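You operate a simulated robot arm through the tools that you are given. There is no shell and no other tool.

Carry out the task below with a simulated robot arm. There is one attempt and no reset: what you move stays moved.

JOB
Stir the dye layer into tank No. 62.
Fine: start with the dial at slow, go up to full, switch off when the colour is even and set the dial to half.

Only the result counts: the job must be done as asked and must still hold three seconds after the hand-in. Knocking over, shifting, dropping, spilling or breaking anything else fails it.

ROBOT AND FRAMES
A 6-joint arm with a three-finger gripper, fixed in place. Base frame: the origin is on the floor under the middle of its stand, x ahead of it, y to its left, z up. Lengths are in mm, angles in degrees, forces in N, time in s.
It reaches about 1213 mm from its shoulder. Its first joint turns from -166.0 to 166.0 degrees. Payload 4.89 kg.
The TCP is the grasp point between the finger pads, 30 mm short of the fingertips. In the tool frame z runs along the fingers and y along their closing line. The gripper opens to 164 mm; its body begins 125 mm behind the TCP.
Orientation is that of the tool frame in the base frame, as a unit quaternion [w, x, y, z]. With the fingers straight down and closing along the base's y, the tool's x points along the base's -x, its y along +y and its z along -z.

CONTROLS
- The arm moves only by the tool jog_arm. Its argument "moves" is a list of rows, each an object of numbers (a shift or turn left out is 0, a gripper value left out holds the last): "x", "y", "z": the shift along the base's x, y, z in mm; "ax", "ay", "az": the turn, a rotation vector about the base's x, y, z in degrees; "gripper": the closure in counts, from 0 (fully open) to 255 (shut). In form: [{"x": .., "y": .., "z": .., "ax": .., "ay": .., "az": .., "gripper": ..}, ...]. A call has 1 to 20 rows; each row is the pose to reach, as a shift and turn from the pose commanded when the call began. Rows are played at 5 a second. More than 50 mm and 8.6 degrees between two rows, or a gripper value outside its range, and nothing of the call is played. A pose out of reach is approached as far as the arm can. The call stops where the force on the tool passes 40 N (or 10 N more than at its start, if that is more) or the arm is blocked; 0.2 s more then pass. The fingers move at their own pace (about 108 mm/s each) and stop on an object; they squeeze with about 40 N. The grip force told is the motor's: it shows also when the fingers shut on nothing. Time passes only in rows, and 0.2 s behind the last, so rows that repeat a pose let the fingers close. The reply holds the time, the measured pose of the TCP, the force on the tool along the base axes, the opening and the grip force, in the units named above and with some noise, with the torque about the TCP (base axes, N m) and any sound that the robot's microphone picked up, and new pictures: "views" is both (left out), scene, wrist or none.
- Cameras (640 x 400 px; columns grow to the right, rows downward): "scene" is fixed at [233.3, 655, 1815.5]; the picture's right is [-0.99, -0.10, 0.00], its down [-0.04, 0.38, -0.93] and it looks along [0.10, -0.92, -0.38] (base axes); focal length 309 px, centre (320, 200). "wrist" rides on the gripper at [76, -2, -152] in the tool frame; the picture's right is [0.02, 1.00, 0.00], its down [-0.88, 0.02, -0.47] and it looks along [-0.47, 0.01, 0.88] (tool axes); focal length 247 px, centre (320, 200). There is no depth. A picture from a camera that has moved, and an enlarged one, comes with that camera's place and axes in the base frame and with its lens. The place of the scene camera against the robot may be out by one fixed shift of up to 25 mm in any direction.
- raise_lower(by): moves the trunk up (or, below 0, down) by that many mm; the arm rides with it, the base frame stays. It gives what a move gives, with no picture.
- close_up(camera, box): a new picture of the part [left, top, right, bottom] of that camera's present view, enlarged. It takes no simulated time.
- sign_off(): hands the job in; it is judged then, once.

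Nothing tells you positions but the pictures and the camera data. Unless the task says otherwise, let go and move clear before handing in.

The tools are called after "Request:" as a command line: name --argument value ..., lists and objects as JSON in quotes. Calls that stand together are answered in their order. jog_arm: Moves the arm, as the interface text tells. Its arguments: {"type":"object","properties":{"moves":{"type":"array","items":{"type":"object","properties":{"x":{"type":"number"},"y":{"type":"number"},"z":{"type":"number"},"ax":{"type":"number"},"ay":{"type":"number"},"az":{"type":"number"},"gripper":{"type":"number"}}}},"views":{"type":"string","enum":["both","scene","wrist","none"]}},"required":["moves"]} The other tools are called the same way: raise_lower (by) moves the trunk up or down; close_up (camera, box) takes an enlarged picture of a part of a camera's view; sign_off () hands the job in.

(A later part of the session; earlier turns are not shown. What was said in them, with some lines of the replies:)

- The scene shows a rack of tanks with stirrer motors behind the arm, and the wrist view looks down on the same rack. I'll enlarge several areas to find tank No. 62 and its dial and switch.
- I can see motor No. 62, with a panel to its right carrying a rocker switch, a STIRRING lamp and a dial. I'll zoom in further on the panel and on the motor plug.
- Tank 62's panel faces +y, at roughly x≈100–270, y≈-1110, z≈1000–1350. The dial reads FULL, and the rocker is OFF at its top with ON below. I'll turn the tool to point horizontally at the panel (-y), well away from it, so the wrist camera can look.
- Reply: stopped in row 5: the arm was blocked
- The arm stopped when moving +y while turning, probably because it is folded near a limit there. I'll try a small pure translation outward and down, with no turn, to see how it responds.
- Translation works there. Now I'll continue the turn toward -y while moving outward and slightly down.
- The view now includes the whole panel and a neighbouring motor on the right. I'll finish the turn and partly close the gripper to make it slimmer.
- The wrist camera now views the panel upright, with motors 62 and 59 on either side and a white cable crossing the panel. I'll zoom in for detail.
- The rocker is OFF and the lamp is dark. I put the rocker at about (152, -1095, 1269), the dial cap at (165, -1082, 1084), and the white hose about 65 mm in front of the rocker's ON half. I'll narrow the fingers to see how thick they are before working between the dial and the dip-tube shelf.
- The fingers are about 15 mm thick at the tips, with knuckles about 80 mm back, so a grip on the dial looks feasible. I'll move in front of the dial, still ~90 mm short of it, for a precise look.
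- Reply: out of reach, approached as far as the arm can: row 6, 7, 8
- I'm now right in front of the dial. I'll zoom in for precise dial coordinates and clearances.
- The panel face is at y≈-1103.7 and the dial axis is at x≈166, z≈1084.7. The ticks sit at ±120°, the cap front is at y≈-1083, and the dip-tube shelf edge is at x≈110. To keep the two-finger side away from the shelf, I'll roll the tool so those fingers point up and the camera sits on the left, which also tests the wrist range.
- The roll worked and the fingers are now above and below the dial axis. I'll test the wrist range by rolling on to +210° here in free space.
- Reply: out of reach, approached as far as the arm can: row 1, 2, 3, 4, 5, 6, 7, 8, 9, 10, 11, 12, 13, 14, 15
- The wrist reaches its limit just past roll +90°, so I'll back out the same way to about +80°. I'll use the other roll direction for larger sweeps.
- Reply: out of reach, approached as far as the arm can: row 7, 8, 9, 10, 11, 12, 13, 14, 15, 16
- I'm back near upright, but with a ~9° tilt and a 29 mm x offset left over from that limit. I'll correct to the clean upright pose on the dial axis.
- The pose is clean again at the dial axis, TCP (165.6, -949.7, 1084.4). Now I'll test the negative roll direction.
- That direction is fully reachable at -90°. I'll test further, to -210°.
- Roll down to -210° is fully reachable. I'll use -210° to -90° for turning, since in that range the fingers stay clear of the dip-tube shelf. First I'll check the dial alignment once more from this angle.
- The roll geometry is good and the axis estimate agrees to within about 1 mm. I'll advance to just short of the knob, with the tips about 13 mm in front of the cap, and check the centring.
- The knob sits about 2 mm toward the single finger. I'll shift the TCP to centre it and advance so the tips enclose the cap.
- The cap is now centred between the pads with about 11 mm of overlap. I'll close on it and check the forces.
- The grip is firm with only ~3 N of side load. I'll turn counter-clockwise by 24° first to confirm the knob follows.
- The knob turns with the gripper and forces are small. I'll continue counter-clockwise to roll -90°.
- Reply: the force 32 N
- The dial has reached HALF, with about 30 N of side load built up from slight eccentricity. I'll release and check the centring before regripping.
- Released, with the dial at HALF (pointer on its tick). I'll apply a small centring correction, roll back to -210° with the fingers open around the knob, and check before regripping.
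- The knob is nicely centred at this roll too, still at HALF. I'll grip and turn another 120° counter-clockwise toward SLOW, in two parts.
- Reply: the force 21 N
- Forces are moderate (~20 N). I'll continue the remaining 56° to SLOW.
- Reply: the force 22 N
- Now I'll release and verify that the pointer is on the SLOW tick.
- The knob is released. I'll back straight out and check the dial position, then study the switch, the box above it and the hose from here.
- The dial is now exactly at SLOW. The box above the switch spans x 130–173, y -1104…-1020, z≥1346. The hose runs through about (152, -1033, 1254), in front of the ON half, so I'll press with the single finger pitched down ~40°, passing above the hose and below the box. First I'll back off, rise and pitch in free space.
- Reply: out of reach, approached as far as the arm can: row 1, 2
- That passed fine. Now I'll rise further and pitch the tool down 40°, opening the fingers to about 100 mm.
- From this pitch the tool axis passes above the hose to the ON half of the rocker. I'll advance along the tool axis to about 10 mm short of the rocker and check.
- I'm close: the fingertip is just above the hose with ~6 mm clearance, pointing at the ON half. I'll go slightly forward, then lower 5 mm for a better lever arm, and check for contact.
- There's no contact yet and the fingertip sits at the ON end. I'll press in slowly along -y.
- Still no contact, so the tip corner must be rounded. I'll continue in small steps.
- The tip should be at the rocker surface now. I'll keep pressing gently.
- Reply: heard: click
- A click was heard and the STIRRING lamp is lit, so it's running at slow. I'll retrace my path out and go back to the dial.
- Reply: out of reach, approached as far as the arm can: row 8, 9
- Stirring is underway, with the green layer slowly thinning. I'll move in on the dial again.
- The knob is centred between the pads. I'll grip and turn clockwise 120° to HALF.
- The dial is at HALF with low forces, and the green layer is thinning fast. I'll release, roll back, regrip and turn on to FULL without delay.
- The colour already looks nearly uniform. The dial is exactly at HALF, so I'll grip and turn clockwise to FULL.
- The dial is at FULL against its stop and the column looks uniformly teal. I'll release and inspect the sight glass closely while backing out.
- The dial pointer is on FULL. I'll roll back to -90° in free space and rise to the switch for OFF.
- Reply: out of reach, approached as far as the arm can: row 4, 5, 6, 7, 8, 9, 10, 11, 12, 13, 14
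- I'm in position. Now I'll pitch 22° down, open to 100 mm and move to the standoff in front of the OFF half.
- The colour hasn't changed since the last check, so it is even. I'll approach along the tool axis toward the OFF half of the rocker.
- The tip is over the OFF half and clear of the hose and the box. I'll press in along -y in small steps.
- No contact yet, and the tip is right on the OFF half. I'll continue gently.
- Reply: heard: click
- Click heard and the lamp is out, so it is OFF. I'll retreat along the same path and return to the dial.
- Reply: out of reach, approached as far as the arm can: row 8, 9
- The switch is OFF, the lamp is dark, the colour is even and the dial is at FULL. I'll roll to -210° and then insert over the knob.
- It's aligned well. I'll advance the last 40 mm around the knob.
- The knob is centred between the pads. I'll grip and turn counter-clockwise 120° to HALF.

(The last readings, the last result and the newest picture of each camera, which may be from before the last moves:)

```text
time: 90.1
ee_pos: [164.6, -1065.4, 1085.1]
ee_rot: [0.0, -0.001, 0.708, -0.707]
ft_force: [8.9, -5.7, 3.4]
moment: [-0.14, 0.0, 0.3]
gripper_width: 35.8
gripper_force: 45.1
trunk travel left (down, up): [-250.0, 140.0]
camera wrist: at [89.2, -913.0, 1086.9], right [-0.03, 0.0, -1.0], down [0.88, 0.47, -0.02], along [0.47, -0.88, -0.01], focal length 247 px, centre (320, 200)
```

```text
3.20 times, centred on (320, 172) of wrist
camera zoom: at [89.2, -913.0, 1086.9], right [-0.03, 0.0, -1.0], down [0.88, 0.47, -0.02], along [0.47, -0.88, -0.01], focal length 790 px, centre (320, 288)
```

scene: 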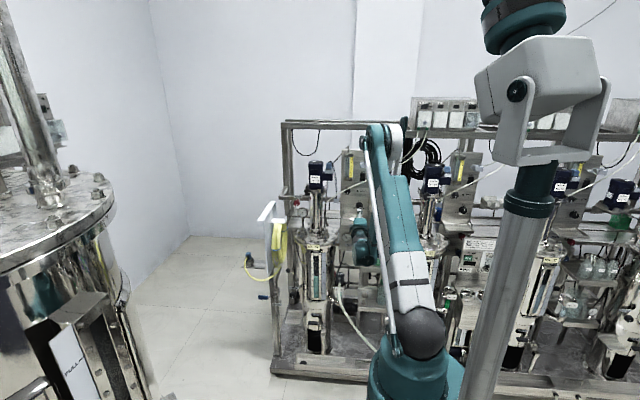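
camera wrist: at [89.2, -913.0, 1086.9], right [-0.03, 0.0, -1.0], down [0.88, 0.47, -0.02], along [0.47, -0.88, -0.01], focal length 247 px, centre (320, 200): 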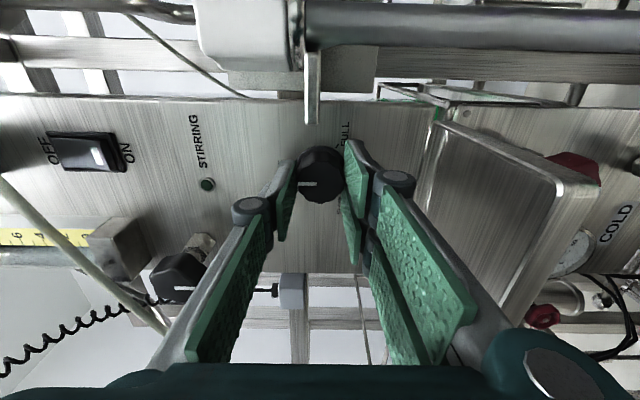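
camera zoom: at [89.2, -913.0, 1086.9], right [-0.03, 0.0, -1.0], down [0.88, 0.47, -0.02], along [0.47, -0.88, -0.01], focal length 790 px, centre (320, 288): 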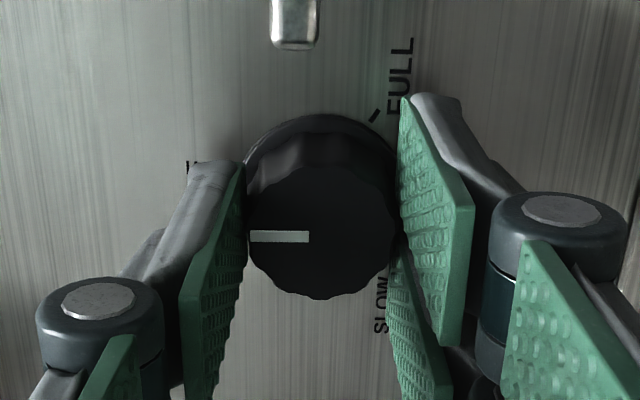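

Now I'll release, back out and verify that the pointer is at HALF.

Request:
jog_arm --moves '[{"gripper": 178}, {"gripper": 178}, {"gripper": 178}, {"y": 15}, {"y": 35}, {"y": 60}, {"y": 90}, {"y": 120}, {"y": 120}]' --views "both"

Request:
close_up --camera "wrist" --box '[272, 110, 368, 170]'

Request:
close_up --camera "scene" --box '[340, 195, 404, 235]'

Request:
close_up --camera "wrist" --box '[80, 80, 400, 280]'

```text
time: 92.1
ee_pos: [163.2, -945.0, 1086.1]
ee_rot: [0.0, 0.0, -0.707, 0.708]
ft_force: [-0.2, 0.0, 0.1]
moment: [0.02, 0.02, 0.01]
gripper_width: 49.8
gripper_force: 0.1
trunk travel left (down, up): [-250.0, 140.0]
camera wrist: at [89.2, -792.6, 1087.3], right [-0.02, 0.0, -1.0], down [0.88, 0.47, -0.02], along [0.47, -0.88, -0.01], focal length 247 px, centre (320, 200)
```

scene: 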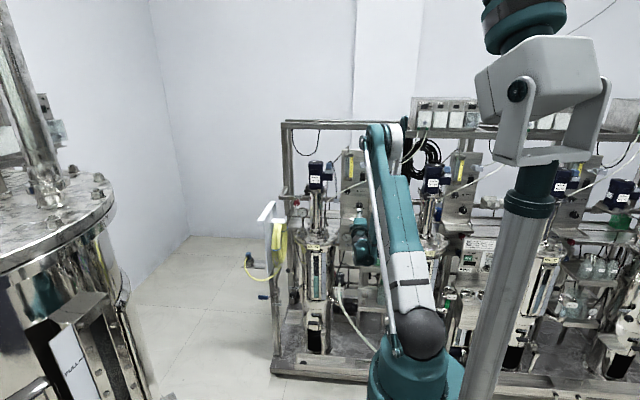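
wrist: 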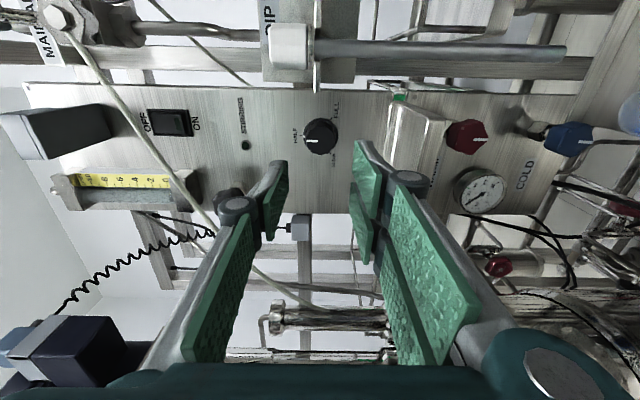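

```text
6.67 times, centred on (320, 140) of wrist
camera zoom: at [89.2, -792.6, 1087.3], right [-0.02, 0.0, -1.0], down [0.88, 0.47, -0.02], along [0.47, -0.88, -0.01], focal length 1646 px, centre (320, 600)
```

zoom: 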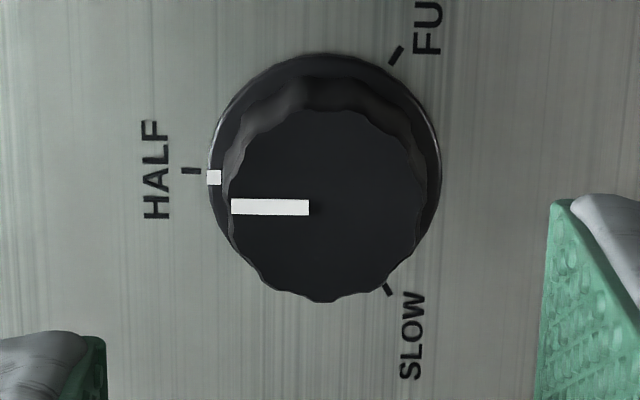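

```text
10.00 times, centred on (372, 215) of scene
camera zoom: at [233.3, 655.0, 1815.5], right [-0.99, -0.1, 0.0], down [-0.04, 0.38, -0.93], along [0.1, -0.92, -0.38], focal length 3088 px, centre (-200, 50)
```

zoom: 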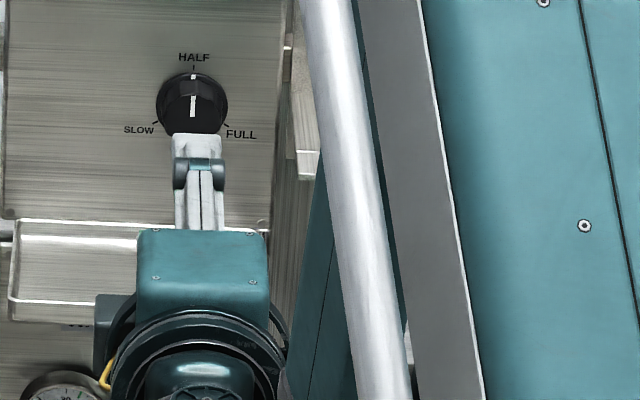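

```text
2.00 times, centred on (240, 180) of wrist
camera zoom: at [89.2, -792.6, 1087.3], right [-0.02, 0.0, -1.0], down [0.88, 0.47, -0.02], along [0.47, -0.88, -0.01], focal length 494 px, centre (480, 240)
```

zoom: 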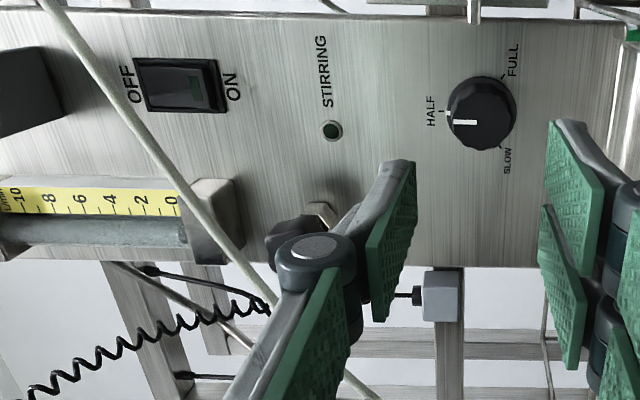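

The dial is on HALF, the switch is OFF and the lamp is dark. I'll back off a bit more and do a last check of the sight glass and surroundings.

Request:
jog_arm --moves '[{"y": 20}, {"y": 40, "z": 15}, {"y": 60, "z": 40}, {"y": 60, "z": 70}, {"y": 60, "z": 100}]' --views "both"

Request:
close_up --camera "scene" --box '[308, 255, 332, 300]'

Request:
close_up --camera "scene" --box '[260, 150, 420, 250]'

Request:
close_up --camera "scene" --box '[260, 200, 420, 300]'

```text
time: 93.3
ee_pos: [163.6, -884.9, 1186.1]
ee_rot: [-0.001, -0.001, 0.708, -0.706]
ft_force: [0.1, -1.2, -0.6]
moment: [-0.03, 0.02, -0.04]
gripper_width: 49.5
gripper_force: 0.0
out of reach, approached as far as the arm can: row 1, 2
trunk travel left (down, up): [-250.0, 140.0]
camera wrist: at [88.4, -733.5, 1186.9], right [-0.02, 0.0, -1.0], down [0.88, 0.47, -0.02], along [0.47, -0.88, -0.01], focal length 247 px, centre (320, 200)
```

scene: 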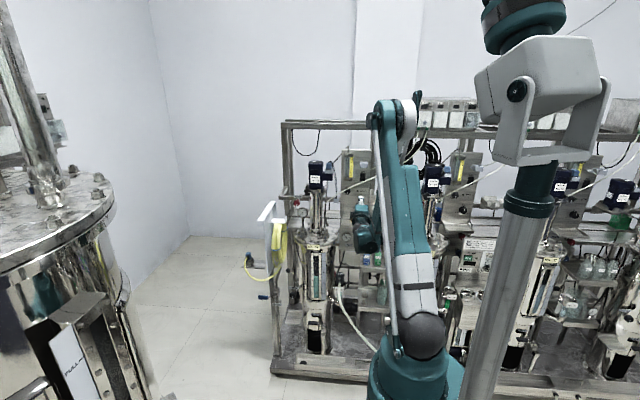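
wrist: 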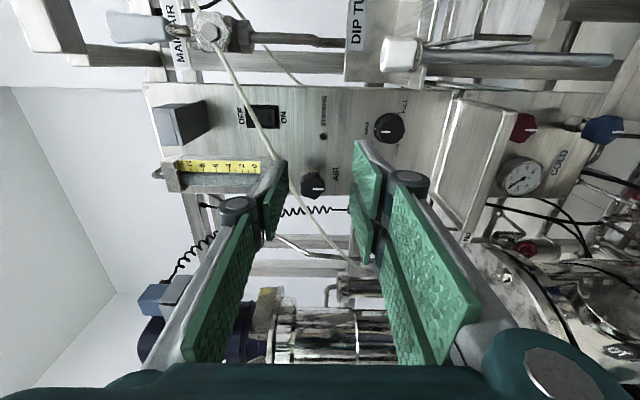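

```text
8.89 times, centred on (320, 278) of scene
camera zoom: at [233.3, 655.0, 1815.5], right [-0.99, -0.1, 0.0], down [-0.04, 0.38, -0.93], along [0.1, -0.92, -0.38], focal length 2745 px, centre (320, -489)
```

zoom: 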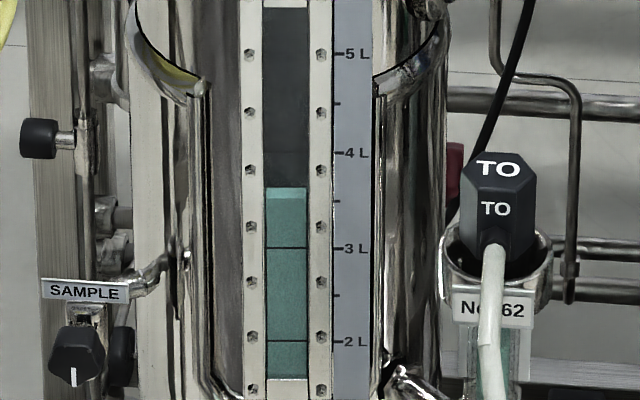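

```text
4.00 times, centred on (340, 200) of scene
camera zoom: at [233.3, 655.0, 1815.5], right [-0.99, -0.1, 0.0], down [-0.04, 0.38, -0.93], along [0.1, -0.92, -0.38], focal length 1235 px, centre (240, 200)
```

zoom: 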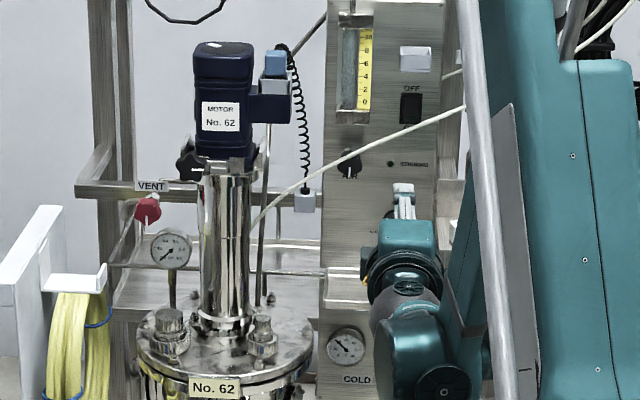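

```text
4.00 times, centred on (340, 250) of scene
camera zoom: at [233.3, 655.0, 1815.5], right [-0.99, -0.1, 0.0], down [-0.04, 0.38, -0.93], along [0.1, -0.92, -0.38], focal length 1235 px, centre (240, 0)
```

zoom: 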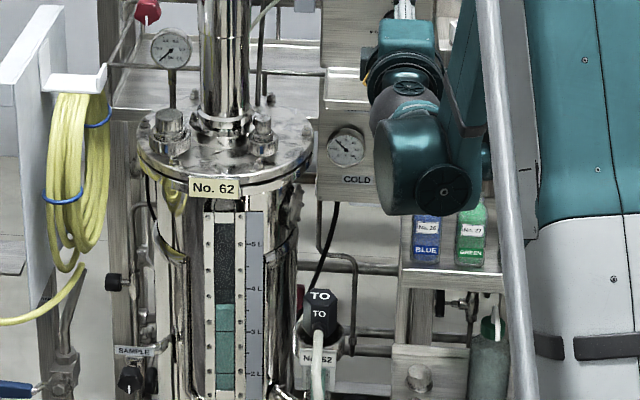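

The sight glass of tank No. 62 shows one even teal colour. The stirrer is off, the lamp is dark and the dial is at HALF. Nothing around the panel has moved and the arm is clear, so I'm handing the job in.

Request:
sign_off

```text
The job is handed in.
```

The dye layer in tank No. 62 is stirred in, and the sight glass shows one even teal colour from bottom to surface. I've handed the job in; no verdict came back with it.

- **Start:** the dial stood at full when I arrived, so I turned it down to slow before switching on. The switch clicked and the STIRRING lamp lit.
- **Up to full:** I turned the dial from slow through half to full while it ran. The colour was already nearly even by the time it reached full.
- **Off:** once two checks in a row looked the same, I switched off. The switch clicked and the lamp went dark.
- **Dial:** it is now at half, with the pointer on the tick.

The gripper has let go and is about 190 mm clear of the panel. I saw nothing around the tank shifted or spilled.
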